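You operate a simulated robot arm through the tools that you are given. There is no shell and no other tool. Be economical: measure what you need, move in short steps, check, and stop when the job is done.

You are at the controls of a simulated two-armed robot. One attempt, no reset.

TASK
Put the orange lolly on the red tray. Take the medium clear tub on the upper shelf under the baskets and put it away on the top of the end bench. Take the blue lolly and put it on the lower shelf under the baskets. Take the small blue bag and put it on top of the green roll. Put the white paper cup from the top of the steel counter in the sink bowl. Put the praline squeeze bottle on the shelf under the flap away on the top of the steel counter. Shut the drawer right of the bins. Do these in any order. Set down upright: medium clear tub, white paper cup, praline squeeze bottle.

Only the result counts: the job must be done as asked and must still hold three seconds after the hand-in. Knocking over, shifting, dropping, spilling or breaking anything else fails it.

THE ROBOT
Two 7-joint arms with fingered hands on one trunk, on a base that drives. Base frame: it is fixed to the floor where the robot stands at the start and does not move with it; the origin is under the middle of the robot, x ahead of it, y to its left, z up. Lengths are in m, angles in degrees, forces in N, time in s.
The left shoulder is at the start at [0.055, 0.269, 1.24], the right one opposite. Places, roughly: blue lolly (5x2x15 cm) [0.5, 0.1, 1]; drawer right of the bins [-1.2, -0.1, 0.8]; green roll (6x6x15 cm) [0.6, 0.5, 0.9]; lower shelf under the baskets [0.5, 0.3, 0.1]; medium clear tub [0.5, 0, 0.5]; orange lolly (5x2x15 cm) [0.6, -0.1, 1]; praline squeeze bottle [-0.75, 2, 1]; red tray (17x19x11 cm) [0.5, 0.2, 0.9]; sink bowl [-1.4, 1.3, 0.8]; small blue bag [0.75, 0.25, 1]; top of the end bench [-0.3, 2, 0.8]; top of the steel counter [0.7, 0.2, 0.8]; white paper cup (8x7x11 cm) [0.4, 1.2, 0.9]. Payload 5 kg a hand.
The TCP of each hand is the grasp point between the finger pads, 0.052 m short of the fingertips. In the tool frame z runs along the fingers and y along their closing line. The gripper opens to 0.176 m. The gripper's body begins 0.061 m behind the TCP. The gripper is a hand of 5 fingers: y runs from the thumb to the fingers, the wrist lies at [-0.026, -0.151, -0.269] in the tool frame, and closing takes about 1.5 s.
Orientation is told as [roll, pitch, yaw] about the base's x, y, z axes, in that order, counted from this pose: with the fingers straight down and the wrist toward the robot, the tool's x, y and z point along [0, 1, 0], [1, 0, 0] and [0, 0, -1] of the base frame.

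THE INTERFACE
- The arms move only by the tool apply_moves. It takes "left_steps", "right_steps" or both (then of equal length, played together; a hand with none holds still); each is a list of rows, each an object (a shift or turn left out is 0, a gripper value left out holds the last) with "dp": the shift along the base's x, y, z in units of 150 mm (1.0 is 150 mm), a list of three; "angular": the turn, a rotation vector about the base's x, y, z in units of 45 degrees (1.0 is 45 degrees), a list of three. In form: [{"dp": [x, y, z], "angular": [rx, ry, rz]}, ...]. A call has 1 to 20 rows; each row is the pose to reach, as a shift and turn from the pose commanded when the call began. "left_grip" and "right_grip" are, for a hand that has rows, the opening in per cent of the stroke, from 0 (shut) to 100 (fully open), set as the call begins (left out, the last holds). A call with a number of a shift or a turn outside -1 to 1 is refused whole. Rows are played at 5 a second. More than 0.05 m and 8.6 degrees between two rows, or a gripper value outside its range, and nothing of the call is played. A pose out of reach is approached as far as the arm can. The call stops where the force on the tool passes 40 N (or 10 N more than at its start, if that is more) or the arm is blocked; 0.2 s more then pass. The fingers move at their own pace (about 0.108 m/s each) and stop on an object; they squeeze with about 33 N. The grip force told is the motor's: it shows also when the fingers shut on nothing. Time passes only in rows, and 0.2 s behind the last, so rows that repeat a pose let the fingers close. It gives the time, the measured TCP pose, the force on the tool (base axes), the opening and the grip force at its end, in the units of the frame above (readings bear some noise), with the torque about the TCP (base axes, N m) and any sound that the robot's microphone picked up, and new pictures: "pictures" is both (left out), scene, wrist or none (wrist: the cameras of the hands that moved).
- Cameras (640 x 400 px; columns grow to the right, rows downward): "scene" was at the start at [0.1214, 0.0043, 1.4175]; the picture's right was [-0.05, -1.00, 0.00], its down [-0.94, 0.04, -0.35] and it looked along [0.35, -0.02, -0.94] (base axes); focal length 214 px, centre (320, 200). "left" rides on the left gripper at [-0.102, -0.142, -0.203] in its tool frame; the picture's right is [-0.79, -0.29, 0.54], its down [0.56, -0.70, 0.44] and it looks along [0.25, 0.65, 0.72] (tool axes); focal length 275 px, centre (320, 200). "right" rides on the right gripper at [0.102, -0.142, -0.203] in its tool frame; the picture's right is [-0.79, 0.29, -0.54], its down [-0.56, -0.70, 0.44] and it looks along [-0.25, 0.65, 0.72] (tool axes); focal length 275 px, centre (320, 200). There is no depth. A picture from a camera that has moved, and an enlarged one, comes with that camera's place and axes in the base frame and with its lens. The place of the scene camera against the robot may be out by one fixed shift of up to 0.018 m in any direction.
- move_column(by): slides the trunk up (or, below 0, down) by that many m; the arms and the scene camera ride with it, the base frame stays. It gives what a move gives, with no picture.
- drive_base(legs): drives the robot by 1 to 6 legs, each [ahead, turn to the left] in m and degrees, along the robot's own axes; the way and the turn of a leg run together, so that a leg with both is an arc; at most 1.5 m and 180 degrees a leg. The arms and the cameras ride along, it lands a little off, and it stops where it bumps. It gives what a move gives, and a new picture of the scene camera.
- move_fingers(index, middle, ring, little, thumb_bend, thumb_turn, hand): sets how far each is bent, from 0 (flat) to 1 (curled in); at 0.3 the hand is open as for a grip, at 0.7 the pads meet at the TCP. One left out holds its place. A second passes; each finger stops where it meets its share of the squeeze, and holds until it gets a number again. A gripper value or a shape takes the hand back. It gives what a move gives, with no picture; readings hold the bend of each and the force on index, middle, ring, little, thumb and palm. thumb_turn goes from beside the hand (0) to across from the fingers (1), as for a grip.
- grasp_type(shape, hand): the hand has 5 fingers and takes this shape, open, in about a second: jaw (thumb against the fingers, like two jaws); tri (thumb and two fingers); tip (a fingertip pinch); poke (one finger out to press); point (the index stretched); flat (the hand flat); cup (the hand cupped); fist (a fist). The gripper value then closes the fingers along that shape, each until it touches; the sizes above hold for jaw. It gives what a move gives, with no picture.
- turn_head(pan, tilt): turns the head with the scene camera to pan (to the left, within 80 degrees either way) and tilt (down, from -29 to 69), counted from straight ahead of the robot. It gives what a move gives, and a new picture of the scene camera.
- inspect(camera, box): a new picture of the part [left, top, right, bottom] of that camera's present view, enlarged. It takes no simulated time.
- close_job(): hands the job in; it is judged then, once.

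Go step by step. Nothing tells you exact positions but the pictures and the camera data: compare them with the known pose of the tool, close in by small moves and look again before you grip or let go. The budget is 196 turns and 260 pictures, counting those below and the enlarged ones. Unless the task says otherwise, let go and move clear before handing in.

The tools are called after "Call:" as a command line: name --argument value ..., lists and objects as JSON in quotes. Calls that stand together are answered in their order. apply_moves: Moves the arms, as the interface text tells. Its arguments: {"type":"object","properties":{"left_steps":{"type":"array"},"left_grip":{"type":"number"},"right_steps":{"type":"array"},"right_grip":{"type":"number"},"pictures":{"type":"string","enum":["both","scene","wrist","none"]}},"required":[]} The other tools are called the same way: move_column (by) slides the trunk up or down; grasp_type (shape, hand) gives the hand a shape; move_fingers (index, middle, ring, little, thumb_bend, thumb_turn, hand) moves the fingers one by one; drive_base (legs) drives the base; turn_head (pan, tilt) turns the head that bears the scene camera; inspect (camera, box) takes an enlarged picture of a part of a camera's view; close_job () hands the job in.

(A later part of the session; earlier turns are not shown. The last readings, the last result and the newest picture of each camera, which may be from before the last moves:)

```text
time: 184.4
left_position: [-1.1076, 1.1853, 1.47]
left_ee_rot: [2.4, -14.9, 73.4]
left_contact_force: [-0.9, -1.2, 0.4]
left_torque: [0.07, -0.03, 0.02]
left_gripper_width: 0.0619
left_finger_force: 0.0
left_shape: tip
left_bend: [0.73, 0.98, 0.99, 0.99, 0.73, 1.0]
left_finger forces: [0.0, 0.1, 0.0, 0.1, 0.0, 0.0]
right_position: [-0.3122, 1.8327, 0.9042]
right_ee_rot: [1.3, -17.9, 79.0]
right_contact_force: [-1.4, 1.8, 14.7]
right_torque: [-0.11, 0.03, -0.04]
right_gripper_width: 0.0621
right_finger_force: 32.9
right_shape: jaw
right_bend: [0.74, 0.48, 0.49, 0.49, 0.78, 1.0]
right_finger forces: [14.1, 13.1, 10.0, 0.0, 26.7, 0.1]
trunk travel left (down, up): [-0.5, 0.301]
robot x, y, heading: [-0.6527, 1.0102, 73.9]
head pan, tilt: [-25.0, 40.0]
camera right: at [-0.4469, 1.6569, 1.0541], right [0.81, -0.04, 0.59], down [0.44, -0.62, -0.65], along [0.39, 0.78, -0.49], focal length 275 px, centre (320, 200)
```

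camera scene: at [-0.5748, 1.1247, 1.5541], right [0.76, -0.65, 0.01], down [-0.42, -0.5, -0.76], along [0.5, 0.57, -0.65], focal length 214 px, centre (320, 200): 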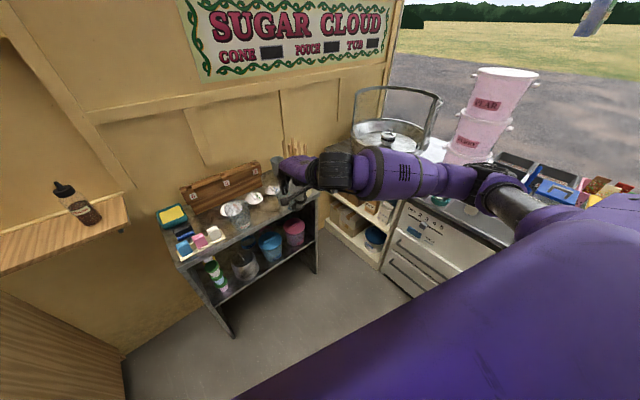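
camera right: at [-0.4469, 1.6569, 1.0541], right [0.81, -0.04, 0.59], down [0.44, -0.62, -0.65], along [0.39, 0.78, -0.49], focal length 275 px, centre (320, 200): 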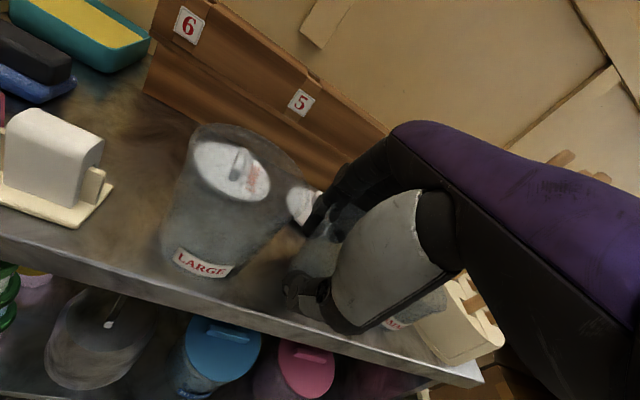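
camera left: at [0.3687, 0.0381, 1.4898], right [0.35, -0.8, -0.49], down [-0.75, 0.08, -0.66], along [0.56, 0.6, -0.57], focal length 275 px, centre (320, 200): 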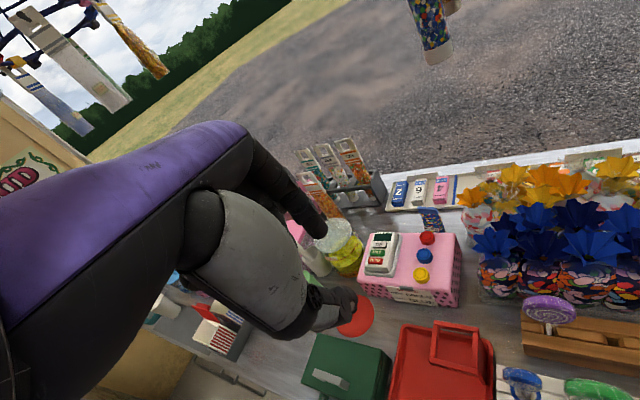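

The tub stands on the bench (15 N contact). I back off a hair and open just enough.

Call:
apply_moves --right_steps '[{"dp": [0, 0, 0.04]}, {"dp": [0, 0, 0.04]}, {"dp": [0, 0, 0.04]}, {"dp": [0, 0, 0.04]}, {"dp": [0, 0, 0.04]}]' --right_grip 55 --pictures "wrist"

Call:
inspect --camera "scene" --box '[200, 150, 320, 225]'

```text
time: 185.6
left_position: [-1.1075, 1.1871, 1.4694]
left_ee_rot: [2.3, -14.9, 73.4]
left_contact_force: [0.2, -0.3, 1.0]
left_torque: [0.01, 0.02, 0.01]
left_gripper_width: 0.0619
left_finger_force: 0.0
left_shape: tip
left_bend: [0.73, 0.98, 0.99, 0.99, 0.73, 1.0]
left_finger forces: [0.0, 0.0, 0.1, 0.0, 0.0, 0.0]
right_position: [-0.3113, 1.834, 0.9105]
right_ee_rot: [1.3, -17.9, 79.0]
right_contact_force: [1.2, 1.6, 9.3]
right_torque: [-0.27, 0.04, 0.05]
right_gripper_width: 0.0929
right_finger_force: 0.0
right_shape: jaw
right_bend: [0.74, 0.43, 0.4, 0.4, 0.71, 1.0]
right_finger forces: [0.0, 0.1, 0.0, 0.0, 9.2, 0.0]
trunk travel left (down, up): [-0.5, 0.301]
robot x, y, heading: [-0.652, 1.0113, 74.2]
head pan, tilt: [-25.0, 40.0]
camera right: at [-0.446, 1.6578, 1.061], right [0.81, -0.04, 0.59], down [0.44, -0.62, -0.65], along [0.39, 0.78, -0.49], focal length 275 px, centre (320, 200)
```

right: 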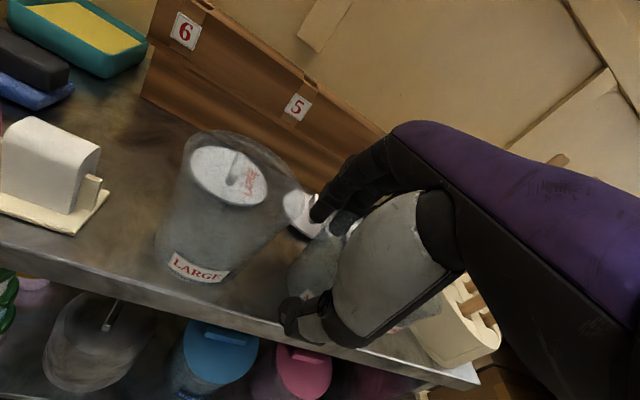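

```text
5.33 times, centred on (260, 188) of scene
camera zoom: at [-0.5752, 1.123, 1.5543], right [0.76, -0.65, 0.01], down [-0.42, -0.5, -0.76], along [0.5, 0.57, -0.65], focal length 1144 px, centre (640, 267)
```

zoom: 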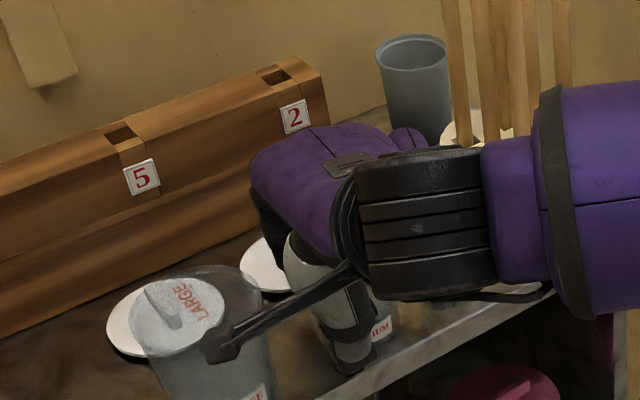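

The thumb rests on the bench. I rise 2 cm, open more, then lift straight up.

Call:
apply_moves --right_steps '[{"dp": [0, 0, 0.07]}, {"dp": [0, 0, 0.13]}, {"dp": [0, 0, 0.13]}, {"dp": [0, 0, 0.13]}]' --right_grip 75 --pictures "none"

Call:
inspect --camera "right" --box '[140, 100, 460, 360]'

```text
time: 186.6
left_position: [-1.1076, 1.1867, 1.4697]
left_ee_rot: [2.3, -15.0, 73.4]
left_contact_force: [0.9, 0.0, 1.0]
left_torque: [0.04, -0.03, 0.0]
left_gripper_width: 0.0622
left_finger_force: 0.1
left_shape: tip
left_bend: [0.73, 0.98, 0.99, 0.99, 0.73, 1.0]
left_finger forces: [0.1, 0.1, 0.0, 0.0, 0.0, 0.1]
right_position: [-0.3119, 1.8347, 0.9302]
right_ee_rot: [1.3, -17.8, 79.0]
right_contact_force: [-0.8, 0.3, -0.2]
right_torque: [0.0, -0.01, -0.01]
right_gripper_width: 0.1317
right_finger_force: 0.1
right_shape: jaw
right_bend: [0.26, 0.36, 0.34, 0.34, 0.56, 0.99]
right_finger forces: [0.0, 0.0, 0.1, 0.1, 0.0, 0.1]
trunk travel left (down, up): [-0.5, 0.301]
robot x, y, heading: [-0.6483, 1.0123, 74.2]
head pan, tilt: [-25.0, 40.0]
```

```text
1.54 times, centred on (300, 230) of right
camera zoom: at [-0.4465, 1.6586, 1.08], right [0.81, -0.04, 0.59], down [0.44, -0.62, -0.65], along [0.39, 0.78, -0.49], focal length 424 px, centre (351, 154)
```

zoom: 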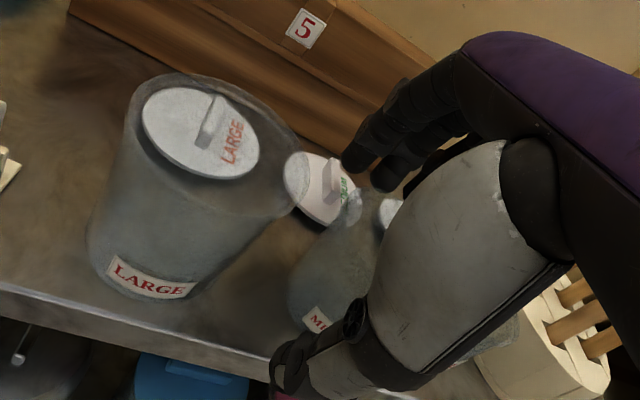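

Free of the tub. I lift straight up and back away, then check the bench.

Call:
apply_moves --right_steps '[{"dp": [0, 0, 0.15]}, {"dp": [0, 0, 0.35]}, {"dp": [0, 0, 0.6]}, {"dp": [0, 0, 0.85]}, {"dp": [0, 0, 1.0]}, {"dp": [0, -0.25, 1.0]}, {"dp": [0, -0.5, 1.0]}, {"dp": [0, -0.75, 1.0]}, {"dp": [0, -1, 1.0]}]' --right_grip 100 --pictures "none"

Call:
inspect --camera "scene" --box '[140, 110, 380, 260]'

```text
time: 188.6
left_position: [-1.1076, 1.1867, 1.4688]
left_ee_rot: [2.3, -15.0, 73.4]
left_contact_force: [0.5, -1.0, 0.7]
left_torque: [0.05, 0.0, 0.02]
left_gripper_width: 0.062
left_finger_force: 0.1
left_shape: tip
left_bend: [0.73, 0.98, 0.99, 0.99, 0.73, 1.0]
left_finger forces: [0.0, 0.1, 0.1, 0.1, 0.1, 0.1]
right_position: [-0.314, 1.6843, 1.0792]
right_ee_rot: [1.2, -18.0, 79.0]
right_contact_force: [-0.7, 0.6, 1.2]
right_torque: [0.01, 0.0, -0.02]
right_gripper_width: 0.1759
right_finger_force: 0.1
right_shape: jaw
right_bend: [0.3, 0.3, 0.3, 0.3, 0.3, 0.98]
right_finger forces: [0.0, 0.1, 0.0, 0.0, 0.0, 0.0]
trunk travel left (down, up): [-0.5, 0.301]
robot x, y, heading: [-0.6451, 1.0093, 74.2]
head pan, tilt: [-25.0, 40.0]
```

```text
2.67 times, centred on (260, 185) of scene
camera zoom: at [-0.5754, 1.1229, 1.5544], right [0.76, -0.65, 0.01], down [-0.42, -0.5, -0.76], along [0.5, 0.57, -0.65], focal length 572 px, centre (480, 240)
```

zoom: 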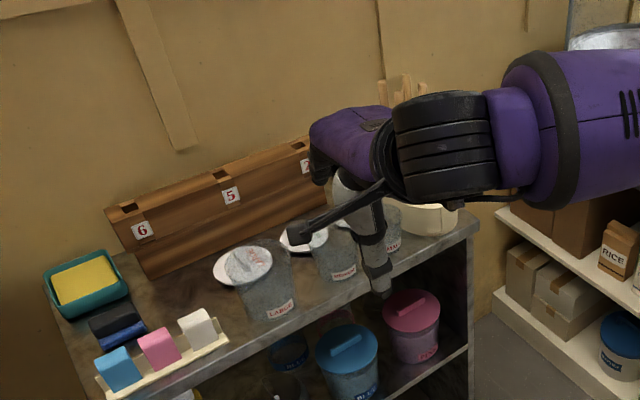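

The tub stands well beside its kin. Next the praline bottle on the corner shelf: I raise and retract the right hand, then turn left to face it.

Call:
apply_moves --right_steps '[{"dp": [0, -0.2, 0.15]}, {"dp": [0, -0.4, 0.3]}, {"dp": [0, -0.5, 0.45]}, {"dp": [0, -0.5, 0.6]}, {"dp": [0, -0.5, 0.6]}]' --pictures "none"

Call:
drive_base --legs '[[0, 36]]'

Call:
turn_head --pan -5 --tilt 35

Call:
inspect --camera "right" --box '[0, 0, 640, 400]'

```text
time: 189.8
left_position: [-1.1062, 1.1869, 1.4718]
left_ee_rot: [2.4, -15.0, 73.4]
left_contact_force: [0.6, 0.0, 0.2]
left_torque: [0.0, 0.05, 0.04]
left_gripper_width: 0.0619
left_finger_force: 0.0
left_shape: tip
left_bend: [0.73, 0.98, 0.99, 0.99, 0.73, 1.0]
left_finger forces: [0.0, 0.0, 0.1, 0.1, 0.0, 0.0]
right_position: [-0.3125, 1.6097, 1.1678]
right_ee_rot: [1.3, -17.8, 79.0]
right_contact_force: [0.5, -0.1, -0.1]
right_torque: [0.04, 0.08, 0.01]
right_gripper_width: 0.1756
right_finger_force: 0.0
right_shape: jaw
right_bend: [0.3, 0.3, 0.3, 0.3, 0.3, 0.98]
right_finger forces: [0.0, 0.1, 0.1, 0.1, 0.0, 0.1]
trunk travel left (down, up): [-0.5, 0.301]
robot x, y, heading: [-0.6479, 1.012, 74.4]
head pan, tilt: [-25.0, 40.0]
```

```text
time: 192.7
left_position: [-1.1248, 0.888, 1.4708]
left_ee_rot: [2.3, -15.0, 108.9]
left_contact_force: [1.2, -0.9, -0.1]
left_torque: [-0.01, 0.0, -0.03]
left_gripper_width: 0.0621
left_finger_force: 0.1
left_shape: tip
left_bend: [0.73, 0.98, 0.99, 0.99, 0.73, 1.0]
left_finger forces: [0.0, 0.1, 0.0, 0.0, 0.0, 0.0]
right_position: [-0.7226, 1.6942, 1.1683]
right_ee_rot: [1.2, -17.9, 114.5]
right_contact_force: [0.3, -0.3, -0.3]
right_torque: [0.03, 0.0, 0.01]
right_gripper_width: 0.1758
right_finger_force: 0.1
right_shape: jaw
right_bend: [0.3, 0.3, 0.3, 0.3, 0.3, 0.98]
right_finger forces: [0.1, 0.0, 0.0, 0.0, 0.0, 0.0]
trunk travel left (down, up): [-0.5, 0.301]
robot x, y, heading: [-0.6529, 1.0153, 109.7]
head pan, tilt: [-25.0, 40.0]
camera scene: at [-0.6483, 1.143, 1.5543], right [1.0, -0.09, 0.01], down [-0.05, -0.65, -0.76], along [0.07, 0.75, -0.65], focal length 214 px, centre (320, 200)
```

scene: 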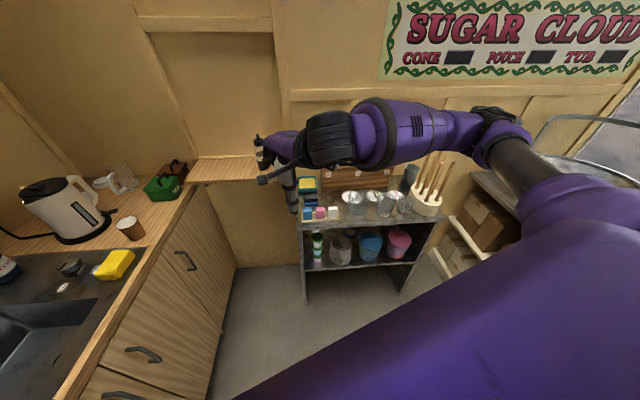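

```text
time: 193.5
left_position: [-1.1177, 0.8677, 1.4707]
left_ee_rot: [2.3, -15.8, 108.9]
left_contact_force: [0.1, -1.5, -0.7]
left_torque: [0.21, 0.02, -0.02]
left_gripper_width: 0.0619
left_finger_force: 0.0
left_shape: tip
left_bend: [0.73, 0.98, 0.99, 0.99, 0.73, 1.0]
left_finger forces: [0.1, 0.0, 0.1, 0.0, 0.0, 0.0]
right_position: [-0.7178, 1.6788, 1.1776]
right_ee_rot: [1.2, -18.8, 114.5]
right_contact_force: [-0.8, -1.3, 0.5]
right_torque: [0.1, -0.03, -0.04]
right_gripper_width: 0.1762
right_finger_force: 0.2
right_shape: jaw
right_bend: [0.3, 0.3, 0.3, 0.3, 0.3, 0.97]
right_finger forces: [0.0, 0.0, 0.0, 0.1, 0.1, 0.1]
trunk travel left (down, up): [-0.5, 0.301]
robot x, y, heading: [-0.6483, 1.0152, 109.4]
head pan, tilt: [-5.0, 35.0]
camera scene: at [-0.6781, 1.1416, 1.562], right [0.97, 0.26, 0.0], down [0.15, -0.56, -0.81], along [-0.21, 0.79, -0.58], focal length 214 px, centre (320, 200)
```

scene: 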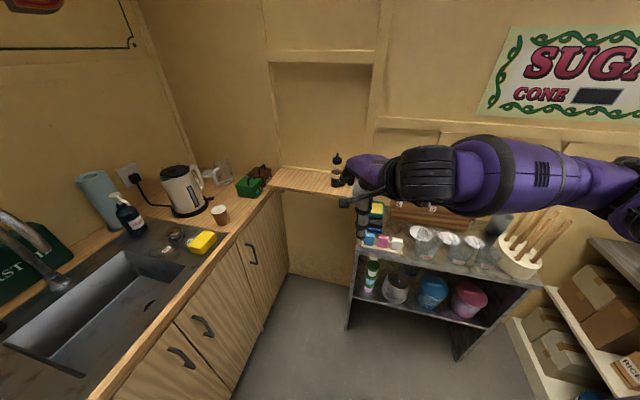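

```text
1.00 times, centred on (320, 200) of right (not enlarged: the box is as wide or as high as the picture)
camera zoom: at [-0.7246, 1.455, 1.3254], right [0.69, 0.43, 0.59], down [0.71, -0.24, -0.66], along [-0.14, 0.87, -0.47], focal length 275 px, centre (320, 200)
```

zoom: 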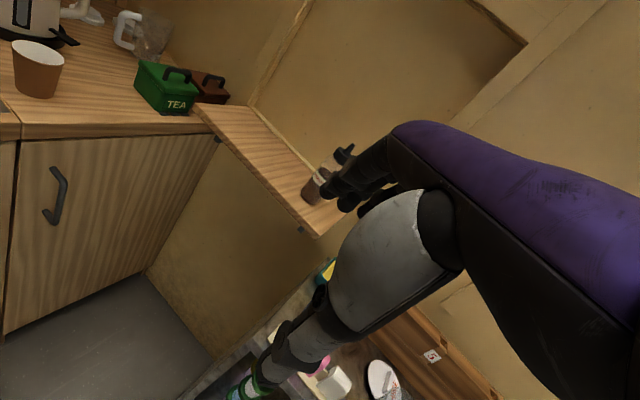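

Bottle base is about (-0.85,2.05,0.985), top z≈1.14. I drive 0.2 m closer, straighten the hand and yaw it so that the jaw closes mostly sideways.

Call:
drive_base --legs '[[0.2, 0]]'

Call:
apply_moves --right_steps '[{"dp": [0, -0.05, 0.15], "angular": [-0.1, -0.05, -0.1]}, {"dp": [0, -0.1, 0.3], "angular": [-0.2, -0.09, -0.2]}, {"dp": [0, -0.15, 0.4], "angular": [-0.3, -0.13, -0.3]}, {"dp": [0, -0.2, 0.5], "angular": [-0.37, -0.17, -0.4]}, {"dp": [0, -0.2, 0.5], "angular": [-0.38, -0.17, -0.4]}]' --pictures "none"

```text
time: 195.5
left_position: [-1.1885, 1.0653, 1.4702]
left_ee_rot: [2.3, -15.5, 108.9]
left_contact_force: [-1.5, 1.4, -0.6]
left_torque: [-0.16, -0.07, 0.0]
left_gripper_width: 0.0623
left_finger_force: 0.0
left_shape: tip
left_bend: [0.73, 0.98, 0.99, 0.99, 0.73, 1.0]
left_finger forces: [0.0, 0.0, 0.1, 0.0, 0.0, 0.0]
right_position: [-0.7886, 1.8751, 1.1767]
right_ee_rot: [1.2, -18.5, 114.4]
right_contact_force: [-0.4, 1.7, -1.9]
right_torque: [-0.09, 0.0, 0.01]
right_gripper_width: 0.1759
right_finger_force: 0.1
right_shape: jaw
right_bend: [0.3, 0.3, 0.3, 0.3, 0.3, 0.97]
right_finger forces: [0.1, 0.1, 0.0, 0.1, 0.0, 0.1]
trunk travel left (down, up): [-0.5, 0.301]
robot x, y, heading: [-0.717, 1.2043, 110.2]
head pan, tilt: [-5.0, 35.0]
camera scene: at [-0.7488, 1.339, 1.5615], right [0.97, 0.26, 0.0], down [0.15, -0.57, -0.81], along [-0.21, 0.78, -0.59], focal length 214 px, centre (320, 200)
```

scene: 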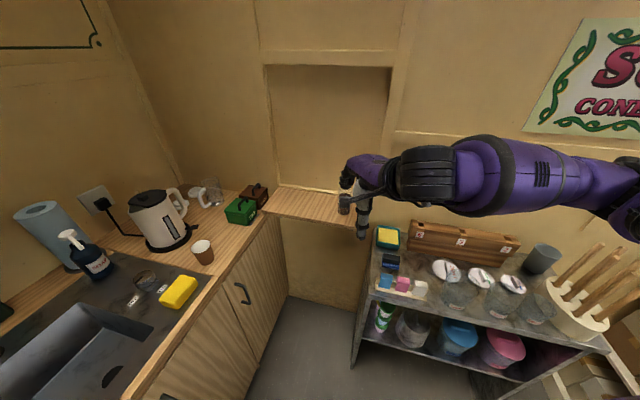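

```text
time: 196.7
left_position: [-1.1794, 1.0483, 1.4709]
left_ee_rot: [2.4, -16.2, 108.8]
left_contact_force: [1.6, 0.8, 1.1]
left_torque: [-0.08, 0.14, 0.09]
left_gripper_width: 0.0621
left_finger_force: 0.1
left_shape: tip
left_bend: [0.73, 0.98, 0.99, 0.99, 0.73, 1.0]
left_finger forces: [0.0, 0.1, 0.0, 0.0, 0.0, 0.1]
right_position: [-0.7838, 1.8311, 1.26]
right_ee_rot: [-1.6, -0.9, 96.7]
right_contact_force: [2.2, 0.3, -0.5]
right_torque: [-0.03, 0.13, 0.04]
right_gripper_width: 0.176
right_finger_force: 0.1
right_shape: jaw
right_bend: [0.3, 0.3, 0.3, 0.3, 0.3, 0.97]
right_finger forces: [0.0, 0.0, 0.1, 0.1, 0.0, 0.0]
trunk travel left (down, up): [-0.5, 0.301]
robot x, y, heading: [-0.7163, 1.2029, 109.8]
head pan, tilt: [-5.0, 35.0]
```

Now yaw further to about 50° and look at the bottle.

Call:
apply_moves --right_steps '[{"angular": [0, 0, -0.15]}, {"angular": [0, 0, -0.3]}, {"angular": [0, 0, -0.45]}, {"angular": [0, 0, -0.6]}, {"angular": [0, 0, -0.75]}, {"angular": [0, 0, -0.9]}, {"angular": [0, 0, -1.0]}, {"angular": [0, 0, -1.0]}]'

```text
time: 198.5
left_position: [-1.1806, 1.0481, 1.4696]
left_ee_rot: [2.4, -16.3, 108.8]
left_contact_force: [-0.1, 0.7, 0.5]
left_torque: [-0.06, 0.02, 0.05]
left_gripper_width: 0.0621
left_finger_force: 0.0
left_shape: tip
left_bend: [0.73, 0.98, 0.99, 0.99, 0.73, 1.0]
left_finger forces: [0.1, 0.0, 0.0, 0.0, 0.1, 0.1]
right_position: [-0.7819, 1.8312, 1.2593]
right_ee_rot: [-1.6, -1.0, 51.8]
right_contact_force: [0.7, -0.3, -0.4]
right_torque: [-0.07, 0.07, 0.04]
right_gripper_width: 0.1763
right_finger_force: 0.1
right_shape: jaw
right_bend: [0.3, 0.3, 0.3, 0.3, 0.3, 0.97]
right_finger forces: [0.0, 0.1, 0.1, 0.0, 0.0, 0.0]
trunk travel left (down, up): [-0.5, 0.301]
robot x, y, heading: [-0.7161, 1.2005, 110.0]
head pan, tilt: [-5.0, 35.0]
camera scene: at [-0.7479, 1.338, 1.5616], right [0.97, 0.26, 0.0], down [0.15, -0.57, -0.81], along [-0.21, 0.78, -0.59], focal length 214 px, centre (320, 200)
camera right: at [-0.9582, 1.7829, 1.4564], right [0.78, -0.26, 0.57], down [0.02, -0.9, -0.44], along [0.62, 0.35, -0.7], focal length 275 px, centre (320, 200)
```

scene: 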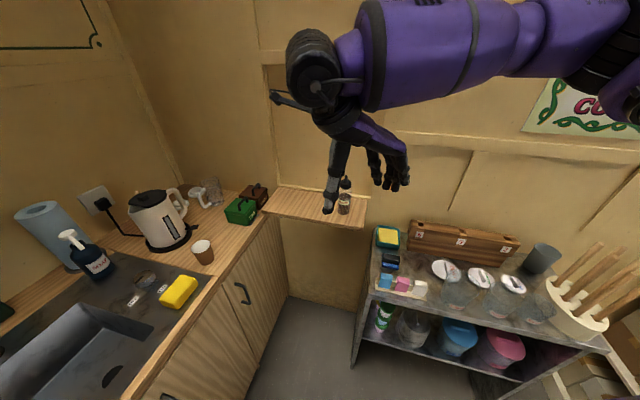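
right: 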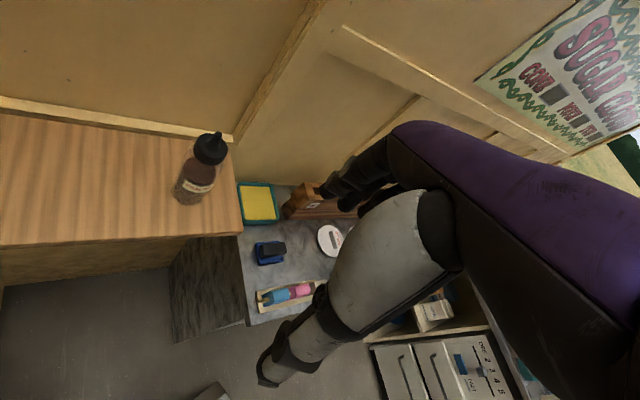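

Bottle stands at (-0.835,2.027), z 0.99–1.145. I move over it with the jaw at 65 %.

Call:
apply_moves --right_steps '[{"dp": [-0.06, 0.2, 0]}, {"dp": [-0.12, 0.4, 0]}, {"dp": [-0.18, 0.6, 0]}, {"dp": [-0.24, 0.8, 0]}, {"dp": [-0.3, 1.0, 0]}, {"dp": [-0.3, 1.0, 0]}]' --right_grip 65 --pictures "none"

Call:
apply_moves --right_steps '[{"dp": [-0.03, 0.15, 0]}, {"dp": [-0.05, 0.3, 0]}, {"dp": [-0.05, 0.3, 0]}]'

```text
time: 199.9
left_position: [-1.1808, 1.0461, 1.47]
left_ee_rot: [2.4, -16.4, 108.8]
left_contact_force: [0.3, -0.7, 0.2]
left_torque: [0.02, 0.02, 0.01]
left_gripper_width: 0.0621
left_finger_force: 0.2
left_shape: tip
left_bend: [0.73, 0.98, 0.99, 0.99, 0.73, 1.0]
left_finger forces: [0.1, 0.0, 0.0, 0.0, 0.0, 0.0]
right_position: [-0.828, 1.9796, 1.2596]
right_ee_rot: [-1.7, -1.0, 51.8]
right_contact_force: [0.6, -0.8, -0.5]
right_torque: [0.05, 0.04, -0.02]
right_gripper_width: 0.1149
right_finger_force: 0.1
right_shape: jaw
right_bend: [0.27, 0.39, 0.36, 0.36, 0.63, 1.0]
right_finger forces: [0.1, 0.0, 0.0, 0.0, 0.1, 0.1]
trunk travel left (down, up): [-0.5, 0.301]
robot x, y, heading: [-0.7192, 1.2018, 110.1]
head pan, tilt: [-5.0, 35.0]
```

```text
time: 200.7
left_position: [-1.1818, 1.0464, 1.4704]
left_ee_rot: [2.3, -16.4, 109.0]
left_contact_force: [0.6, -0.5, -0.2]
left_torque: [0.07, -0.01, -0.04]
left_gripper_width: 0.0619
left_finger_force: 0.0
left_shape: tip
left_bend: [0.73, 0.98, 0.99, 0.99, 0.73, 1.0]
left_finger forces: [0.0, 0.1, 0.1, 0.1, 0.1, 0.1]
right_position: [-0.8357, 2.0237, 1.2596]
right_ee_rot: [-1.6, -1.0, 51.9]
right_contact_force: [0.5, -0.4, 0.6]
right_torque: [-0.01, -0.03, 0.03]
right_gripper_width: 0.1145
right_finger_force: 0.1
right_shape: jaw
right_bend: [0.27, 0.39, 0.36, 0.36, 0.63, 1.0]
right_finger forces: [0.0, 0.1, 0.1, 0.0, 0.0, 0.0]
trunk travel left (down, up): [-0.5, 0.301]
robot x, y, heading: [-0.7184, 1.2075, 109.8]
head pan, tilt: [-5.0, 35.0]
camera scene: at [-0.7486, 1.3372, 1.5617], right [0.97, 0.26, 0.0], down [0.15, -0.56, -0.81], along [-0.21, 0.78, -0.58], focal length 214 px, centre (320, 200)
camera right: at [-1.011, 1.9761, 1.456], right [0.78, -0.26, 0.57], down [0.02, -0.9, -0.44], along [0.62, 0.35, -0.7], focal length 275 px, centre (320, 200)
```

scene: 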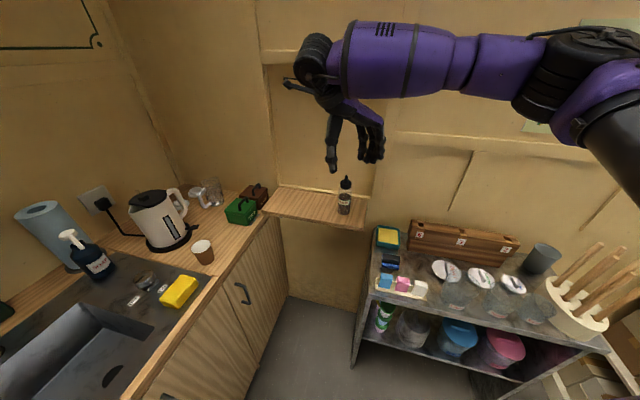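
right: 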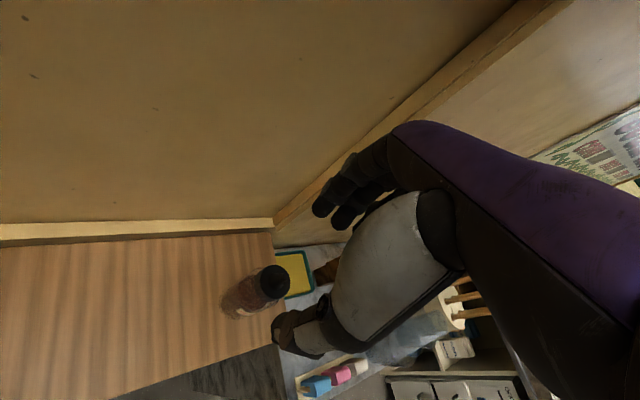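

Perfectly aligned over the bottle. Descend to z≈1.10 and close.

Call:
apply_moves --right_steps '[{"dp": [0, 0, -0.25]}, {"dp": [0, 0, -0.5]}, {"dp": [0, 0, -0.75]}, {"dp": [0, 0, -1.0]}, {"dp": [0, 0, -1.0]}]' --pictures "wrist"

Call:
apply_moves --right_steps '[{"dp": [0, 0, -0.04]}, {"dp": [0, 0, -0.07]}, {"dp": [0, 0, -0.07]}, {"dp": [0, 0, -0.07]}, {"dp": [0, 0, -0.07]}, {"dp": [0, 0, -0.07]}, {"dp": [0, 0, -0.07]}, {"dp": [0, 0, -0.07]}, {"dp": [0, 0, -0.07]}]' --right_grip 0 --pictures "wrist"

```text
time: 201.9
left_position: [-1.1807, 1.0452, 1.4702]
left_ee_rot: [2.2, -16.4, 108.9]
left_contact_force: [0.3, -1.3, -0.3]
left_torque: [0.15, -0.03, 0.02]
left_gripper_width: 0.0619
left_finger_force: 0.0
left_shape: tip
left_bend: [0.73, 0.98, 0.99, 0.99, 0.73, 1.0]
left_finger forces: [0.1, 0.0, 0.1, 0.0, 0.0, 0.0]
right_position: [-0.8362, 2.0225, 1.1105]
right_ee_rot: [-1.7, -1.0, 51.9]
right_contact_force: [-0.4, -1.2, -0.4]
right_torque: [0.11, -0.03, 0.0]
right_gripper_width: 0.1148
right_finger_force: 0.1
right_shape: jaw
right_bend: [0.27, 0.39, 0.36, 0.36, 0.63, 1.0]
right_finger forces: [0.1, 0.0, 0.0, 0.0, 0.0, 0.0]
trunk travel left (down, up): [-0.5, 0.301]
robot x, y, heading: [-0.7185, 1.2071, 109.6]
head pan, tilt: [-5.0, 35.0]
camera right: at [-1.0117, 1.9742, 1.3068], right [0.78, -0.26, 0.57], down [0.02, -0.9, -0.44], along [0.62, 0.35, -0.7], focal length 275 px, centre (320, 200)
```

right: 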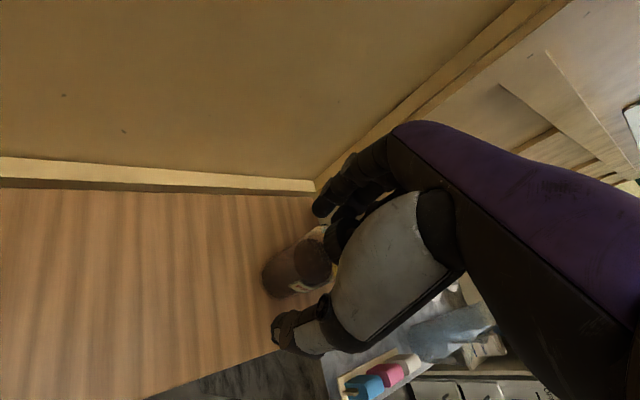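

```text
time: 203.9
left_position: [-1.182, 1.0459, 1.47]
left_ee_rot: [2.2, -16.5, 108.8]
left_contact_force: [-0.9, 0.5, 0.1]
left_torque: [0.01, 0.0, 0.02]
left_gripper_width: 0.0622
left_finger_force: 0.0
left_shape: tip
left_bend: [0.73, 0.98, 0.99, 0.99, 0.73, 1.0]
left_finger forces: [0.1, 0.0, 0.0, 0.1, 0.1, 0.1]
right_position: [-0.8357, 2.024, 1.1]
right_ee_rot: [-1.8, -1.0, 51.9]
right_contact_force: [0.1, -0.3, 2.9]
right_torque: [-0.01, -0.05, 0.0]
right_gripper_width: 0.0458
right_finger_force: 11.4
right_shape: jaw
right_bend: [0.73, 0.61, 0.63, 0.6, 0.74, 1.0]
right_finger forces: [5.5, 3.1, 0.1, 0.0, 8.9, 0.0]
trunk travel left (down, up): [-0.5, 0.301]
robot x, y, heading: [-0.7181, 1.2066, 109.4]
head pan, tilt: [-5.0, 35.0]
camera right: at [-1.0111, 1.9758, 1.2958], right [0.78, -0.26, 0.57], down [0.02, -0.9, -0.44], along [0.62, 0.35, -0.7], focal length 275 px, centre (320, 200)
```

right: 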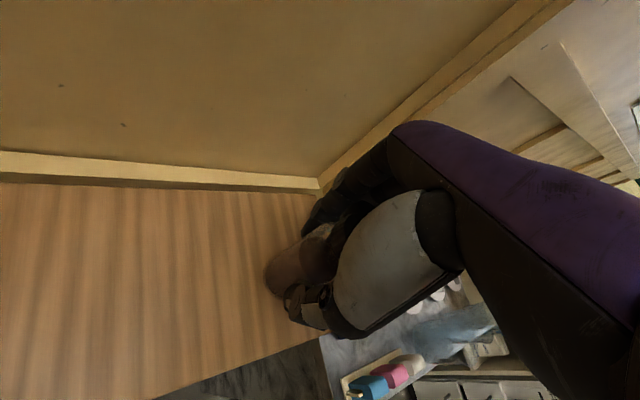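

Closing on the soft bottle; wait a little for full squeeze, then lift.

Call:
apply_moves --right_steps '[{"dp": [0, 0, 0]}, {"dp": [0, 0, 0]}, {"dp": [0, 0, 0]}, {"dp": [0, 0, 0.1]}, {"dp": [0, 0, 0.3]}, {"dp": [0, 0, 0.5]}, {"dp": [0, 0, 0.7]}, {"dp": [0, 0, 0.8]}]' --pictures "scene"

Call:
inspect --camera "scene" --box '[260, 80, 420, 240]'

```text
time: 205.7
left_position: [-1.1818, 1.0471, 1.4706]
left_ee_rot: [2.3, -16.4, 108.9]
left_contact_force: [0.2, -0.8, -1.4]
left_torque: [0.01, -0.03, 0.0]
left_gripper_width: 0.0622
left_finger_force: 0.0
left_shape: tip
left_bend: [0.73, 0.98, 0.99, 0.99, 0.73, 1.0]
left_finger forces: [0.0, 0.0, 0.0, 0.0, 0.0, 0.0]
right_position: [-0.8357, 2.026, 1.2195]
right_ee_rot: [-1.8, -1.0, 51.9]
right_contact_force: [0.0, -0.1, -4.3]
right_torque: [0.03, 0.0, -0.02]
right_gripper_width: 0.0457
right_finger_force: 11.2
right_shape: jaw
right_bend: [0.73, 0.61, 0.63, 0.6, 0.74, 1.0]
right_finger forces: [5.3, 2.9, 0.1, 0.0, 8.4, 0.0]
trunk travel left (down, up): [-0.5, 0.301]
robot x, y, heading: [-0.7139, 1.2034, 110.0]
head pan, tilt: [-5.0, 35.0]
camera scene: at [-0.7485, 1.3377, 1.5617], right [0.97, 0.26, 0.0], down [0.15, -0.57, -0.81], along [-0.21, 0.78, -0.58], focal length 214 px, centre (320, 200)
```

scene: 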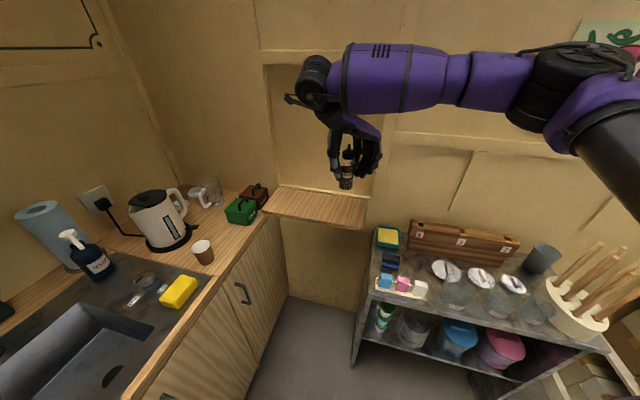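

```text
2.50 times, centred on (340, 160) of scene
camera zoom: at [-0.7485, 1.3377, 1.5617], right [0.97, 0.26, 0.0], down [0.15, -0.57, -0.81], along [-0.21, 0.78, -0.58], focal length 536 px, centre (270, 300)
```

zoom: 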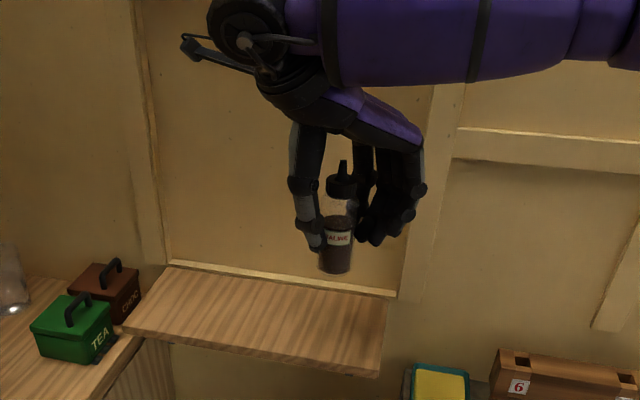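

The bottle hangs upright in the hand. I back off gently and turn toward the steel counter.

Call:
drive_base --legs '[[-0.3, 0], [0, -65], [0, -65], [0.3, 0], [0, 20]]'

Call:
turn_head --pan 0 --tilt 45

```text
time: 220.8
left_position: [-0.3214, 1.308, 1.4701]
left_ee_rot: [2.3, -16.4, -1.8]
left_contact_force: [0.0, -0.7, -0.1]
left_torque: [0.01, -0.05, 0.0]
left_gripper_width: 0.0623
left_finger_force: 0.1
left_shape: tip
left_bend: [0.73, 0.98, 0.99, 0.99, 0.73, 1.0]
left_finger forces: [0.0, 0.0, 0.0, 0.0, 0.1, 0.0]
right_position: [0.4727, 0.6409, 1.2189]
right_ee_rot: [-1.8, -1.0, -58.8]
right_contact_force: [-1.1, 0.6, -1.6]
right_torque: [0.0, -0.05, 0.01]
right_gripper_width: 0.0452
right_finger_force: 10.4
right_shape: jaw
right_bend: [0.73, 0.61, 0.63, 0.6, 0.74, 1.0]
right_finger forces: [5.4, 3.3, 0.0, 0.0, 8.1, 0.0]
trunk travel left (down, up): [-0.5, 0.301]
robot x, y, heading: [-0.3336, 0.8166, -0.6]
head pan, tilt: [-5.0, 35.0]
camera scene: at [-0.1983, 0.8149, 1.5617], right [-0.1, -1.0, 0.0], down [-0.58, 0.06, -0.81], along [0.81, -0.08, -0.58], focal length 214 px, centre (320, 200)
```

scene: 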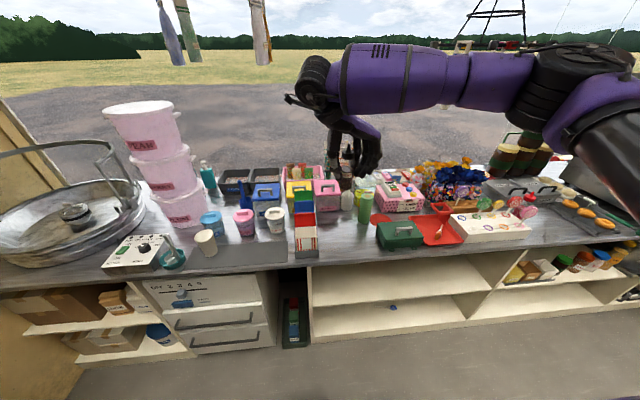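

```text
time: 221.5
left_position: [-0.3436, 1.3086, 1.4699]
left_ee_rot: [2.4, -17.3, -1.8]
left_contact_force: [-1.5, 0.1, -0.2]
left_torque: [-0.01, -0.3, 0.07]
left_gripper_width: 0.062
left_finger_force: 0.1
left_shape: tip
left_bend: [0.73, 0.98, 0.99, 0.99, 0.73, 1.0]
left_finger forces: [0.0, 0.0, 0.0, 0.0, 0.1, 0.1]
right_position: [0.455, 0.64, 1.232]
right_ee_rot: [-0.9, -1.6, -58.7]
right_contact_force: [-1.7, 0.0, 1.0]
right_torque: [0.02, -0.2, 0.01]
right_gripper_width: 0.0452
right_finger_force: 11.1
right_shape: jaw
right_bend: [0.73, 0.61, 0.63, 0.6, 0.74, 1.0]
right_finger forces: [6.0, 3.4, 0.1, 0.0, 8.6, 0.1]
trunk travel left (down, up): [-0.5, 0.301]
robot x, y, heading: [-0.3379, 0.8119, -0.5]
head pan, tilt: [0.0, 45.0]
camera scene: at [-0.2076, 0.8225, 1.5473], right [-0.01, -1.0, 0.0], down [-0.71, 0.01, -0.7], along [0.7, -0.01, -0.71], focal length 214 px, centre (320, 200)
```

scene: 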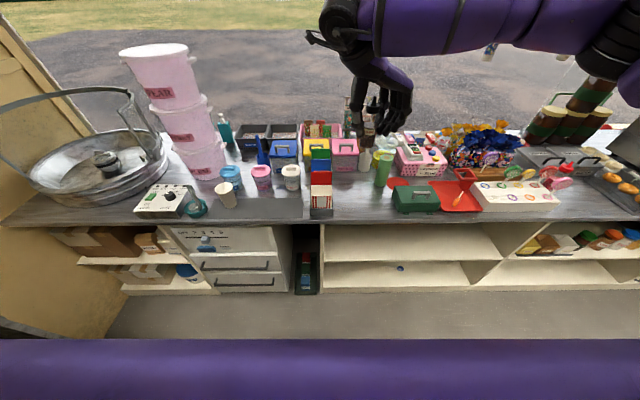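

The spot below the hand on the steel counter (0.455,0.64) is free with ~11 cm clearance. I lower the bottle there.

Call:
apply_moves --right_steps '[{"dp": [-0.05, 0, -0.25]}, {"dp": [-0.05, 0, -0.5]}, {"dp": [-0.05, 0, -0.75]}, {"dp": [-0.05, 0, -1.0]}, {"dp": [-0.05, 0, -1.0]}]' --pictures "none"

Call:
apply_moves --right_steps '[{"dp": [0, 0, -0.15]}, {"dp": [0, 0, -0.3]}, {"dp": [0, 0, -0.42]}, {"dp": [0, 0, -0.42]}]'

Call:
inspect --camera "scene" --box '[290, 120, 450, 230]'

```text
time: 222.7
left_position: [-0.3387, 1.3074, 1.4701]
left_ee_rot: [2.5, -17.2, -1.8]
left_contact_force: [-0.7, 0.2, 0.9]
left_torque: [-0.01, -0.05, 0.03]
left_gripper_width: 0.062
left_finger_force: 0.1
left_shape: tip
left_bend: [0.73, 0.98, 0.99, 0.99, 0.73, 1.0]
left_finger forces: [0.0, 0.1, 0.1, 0.0, 0.0, 0.0]
right_position: [0.4498, 0.6401, 1.0799]
right_ee_rot: [-1.0, -1.3, -58.7]
right_contact_force: [0.6, -0.3, -1.9]
right_torque: [0.0, -0.05, 0.01]
right_gripper_width: 0.045
right_finger_force: 11.6
right_shape: jaw
right_bend: [0.73, 0.61, 0.63, 0.6, 0.74, 1.0]
right_finger forces: [6.1, 3.3, 0.1, 0.1, 8.5, 0.0]
trunk travel left (down, up): [-0.5, 0.301]
robot x, y, heading: [-0.336, 0.8152, -0.9]
head pan, tilt: [0.0, 45.0]
```

```text
time: 223.7
left_position: [-0.3395, 1.3082, 1.4694]
left_ee_rot: [2.4, -17.1, -1.8]
left_contact_force: [0.2, 0.2, 0.0]
left_torque: [0.01, -0.02, 0.01]
left_gripper_width: 0.0621
left_finger_force: 0.0
left_shape: tip
left_bend: [0.73, 0.98, 0.99, 0.99, 0.73, 1.0]
left_finger forces: [0.0, 0.0, 0.1, 0.1, 0.1, 0.1]
right_position: [0.4508, 0.6395, 1.0174]
right_ee_rot: [-1.0, -1.2, -58.7]
right_contact_force: [0.2, 0.1, -2.4]
right_torque: [-0.01, -0.06, 0.0]
right_gripper_width: 0.0453
right_finger_force: 10.9
right_shape: jaw
right_bend: [0.73, 0.61, 0.63, 0.6, 0.74, 1.0]
right_finger forces: [6.0, 3.4, 0.0, 0.0, 8.5, 0.0]
trunk travel left (down, up): [-0.5, 0.301]
robot x, y, heading: [-0.3353, 0.8207, -0.5]
head pan, tilt: [0.0, 45.0]
camera scene: at [-0.2048, 0.8226, 1.547], right [-0.01, -1.0, 0.0], down [-0.72, 0.01, -0.7], along [0.7, -0.01, -0.72], focal length 214 px, centre (320, 200)
camera right: at [0.4639, 0.8191, 1.214], right [-0.53, -0.64, 0.56], down [-0.84, 0.3, -0.45], along [0.12, -0.71, -0.69], focal length 275 px, centre (320, 200)
```

scene: 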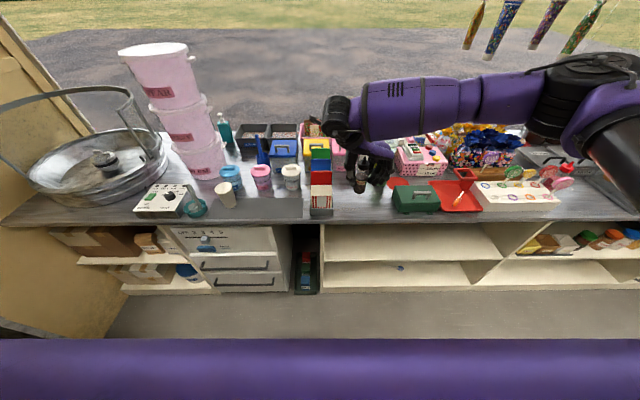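
right: 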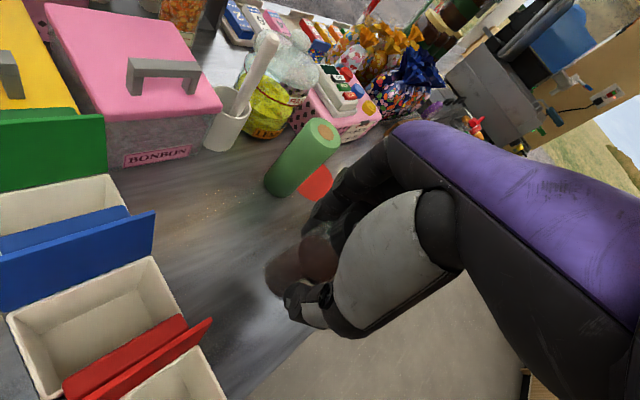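

```text
3.64 times, centred on (370, 175) of scene
camera zoom: at [-0.2048, 0.8226, 1.547], right [-0.01, -1.0, 0.0], down [-0.72, 0.01, -0.7], along [0.7, -0.01, -0.72], focal length 780 px, centre (138, 291)
```

zoom: 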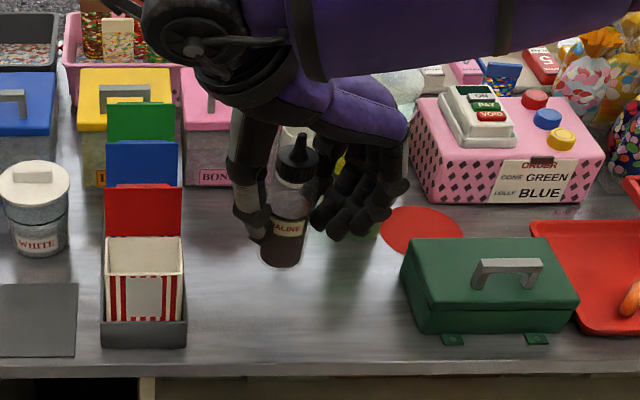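

Good, clear space all round. Lower slowly until it touches.

Call:
apply_moves --right_steps '[{"dp": [0, 0, -0.06]}, {"dp": [0, 0, -0.12]}, {"dp": [0, 0, -0.18]}, {"dp": [0, 0, -0.22]}, {"dp": [0, 0, -0.26]}, {"dp": [0, 0, -0.3]}, {"dp": [0, 0, -0.3]}]' --pictures "none"

```text
time: 225.3
left_position: [-0.3386, 1.3085, 1.4702]
left_ee_rot: [2.5, -17.1, -1.8]
left_contact_force: [-0.6, -0.1, 0.1]
left_torque: [0.01, 0.0, 0.03]
left_gripper_width: 0.0624
left_finger_force: 0.1
left_shape: tip
left_bend: [0.73, 0.98, 0.99, 0.99, 0.73, 1.0]
left_finger forces: [0.0, 0.0, 0.0, 0.0, 0.0, 0.1]
right_position: [0.4511, 0.6405, 0.9723]
right_ee_rot: [-1.0, -1.5, -58.7]
right_contact_force: [0.8, -0.8, -2.7]
right_torque: [-0.01, -0.03, -0.01]
right_gripper_width: 0.045
right_finger_force: 11.0
right_shape: jaw
right_bend: [0.73, 0.61, 0.63, 0.6, 0.74, 1.0]
right_finger forces: [6.0, 3.3, 0.0, 0.1, 8.5, 0.0]
trunk travel left (down, up): [-0.5, 0.301]
robot x, y, heading: [-0.3352, 0.8207, -0.8]
head pan, tilt: [0.0, 45.0]
```

Call:
apply_moves --right_steps '[{"dp": [0, 0, -0.03]}, {"dp": [0, 0, -0.06]}, {"dp": [0, 0, -0.09]}, {"dp": [0, 0, -0.12]}, {"dp": [0, 0, -0.15]}, {"dp": [0, 0, -0.15]}]' --pictures "wrist"

```text
time: 226.7
left_position: [-0.3388, 1.3083, 1.4699]
left_ee_rot: [2.3, -17.2, -1.9]
left_contact_force: [-0.4, 0.3, 0.2]
left_torque: [0.02, 0.03, 0.0]
left_gripper_width: 0.0621
left_finger_force: 0.0
left_shape: tip
left_bend: [0.73, 0.98, 0.99, 0.99, 0.73, 1.0]
left_finger forces: [0.1, 0.0, 0.2, 0.0, 0.0, 0.1]
right_position: [0.4502, 0.6399, 0.9501]
right_ee_rot: [-1.2, -1.4, -58.7]
right_contact_force: [0.1, -0.2, -1.8]
right_torque: [0.0, -0.01, 0.02]
right_gripper_width: 0.0451
right_finger_force: 11.1
right_shape: jaw
right_bend: [0.73, 0.61, 0.63, 0.6, 0.74, 1.0]
right_finger forces: [6.0, 3.4, 0.0, 0.0, 8.6, 0.1]
trunk travel left (down, up): [-0.5, 0.301]
robot x, y, heading: [-0.3383, 0.8169, -0.5]
head pan, tilt: [0.0, 45.0]
camera right: at [0.4633, 0.8206, 1.1463], right [-0.53, -0.64, 0.56], down [-0.84, 0.3, -0.45], along [0.12, -0.71, -0.69], focal length 275 px, centre (320, 200)
```

right: 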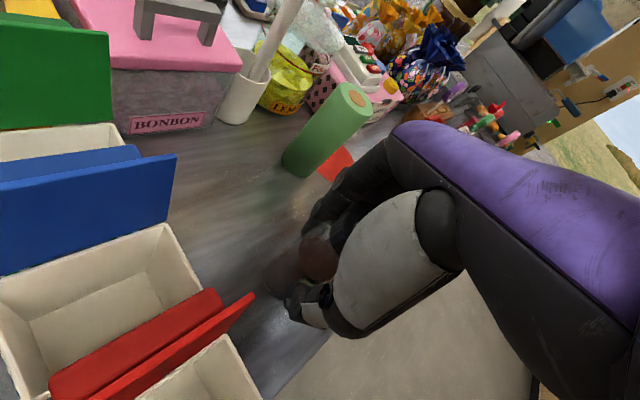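

Not touching yet; continue down gently.

Call:
apply_moves --right_steps '[{"dp": [0, 0, -0.03]}, {"dp": [0, 0, -0.06]}, {"dp": [0, 0, -0.09]}, {"dp": [0, 0, -0.12]}, {"dp": [0, 0, -0.15]}, {"dp": [0, 0, -0.15]}]' --pictures "none"

```text
time: 228.1
left_position: [-0.3392, 1.309, 1.4701]
left_ee_rot: [2.5, -17.1, -1.9]
left_contact_force: [-0.4, 0.5, 0.5]
left_torque: [0.01, 0.0, -0.02]
left_gripper_width: 0.0617
left_finger_force: 0.1
left_shape: tip
left_bend: [0.73, 0.98, 0.99, 0.99, 0.73, 1.0]
left_finger forces: [0.0, 0.0, 0.0, 0.0, 0.1, 0.0]
right_position: [0.4508, 0.6402, 0.927]
right_ee_rot: [-1.0, -1.4, -58.7]
right_contact_force: [-0.2, 0.4, 6.8]
right_torque: [0.05, 0.01, 0.03]
right_gripper_width: 0.0462
right_finger_force: 10.7
right_shape: jaw
right_bend: [0.73, 0.61, 0.63, 0.6, 0.74, 1.0]
right_finger forces: [6.2, 3.8, 0.1, 0.0, 9.3, 0.0]
trunk travel left (down, up): [-0.5, 0.301]
robot x, y, heading: [-0.3397, 0.8175, -0.8]
head pan, tilt: [0.0, 45.0]
```

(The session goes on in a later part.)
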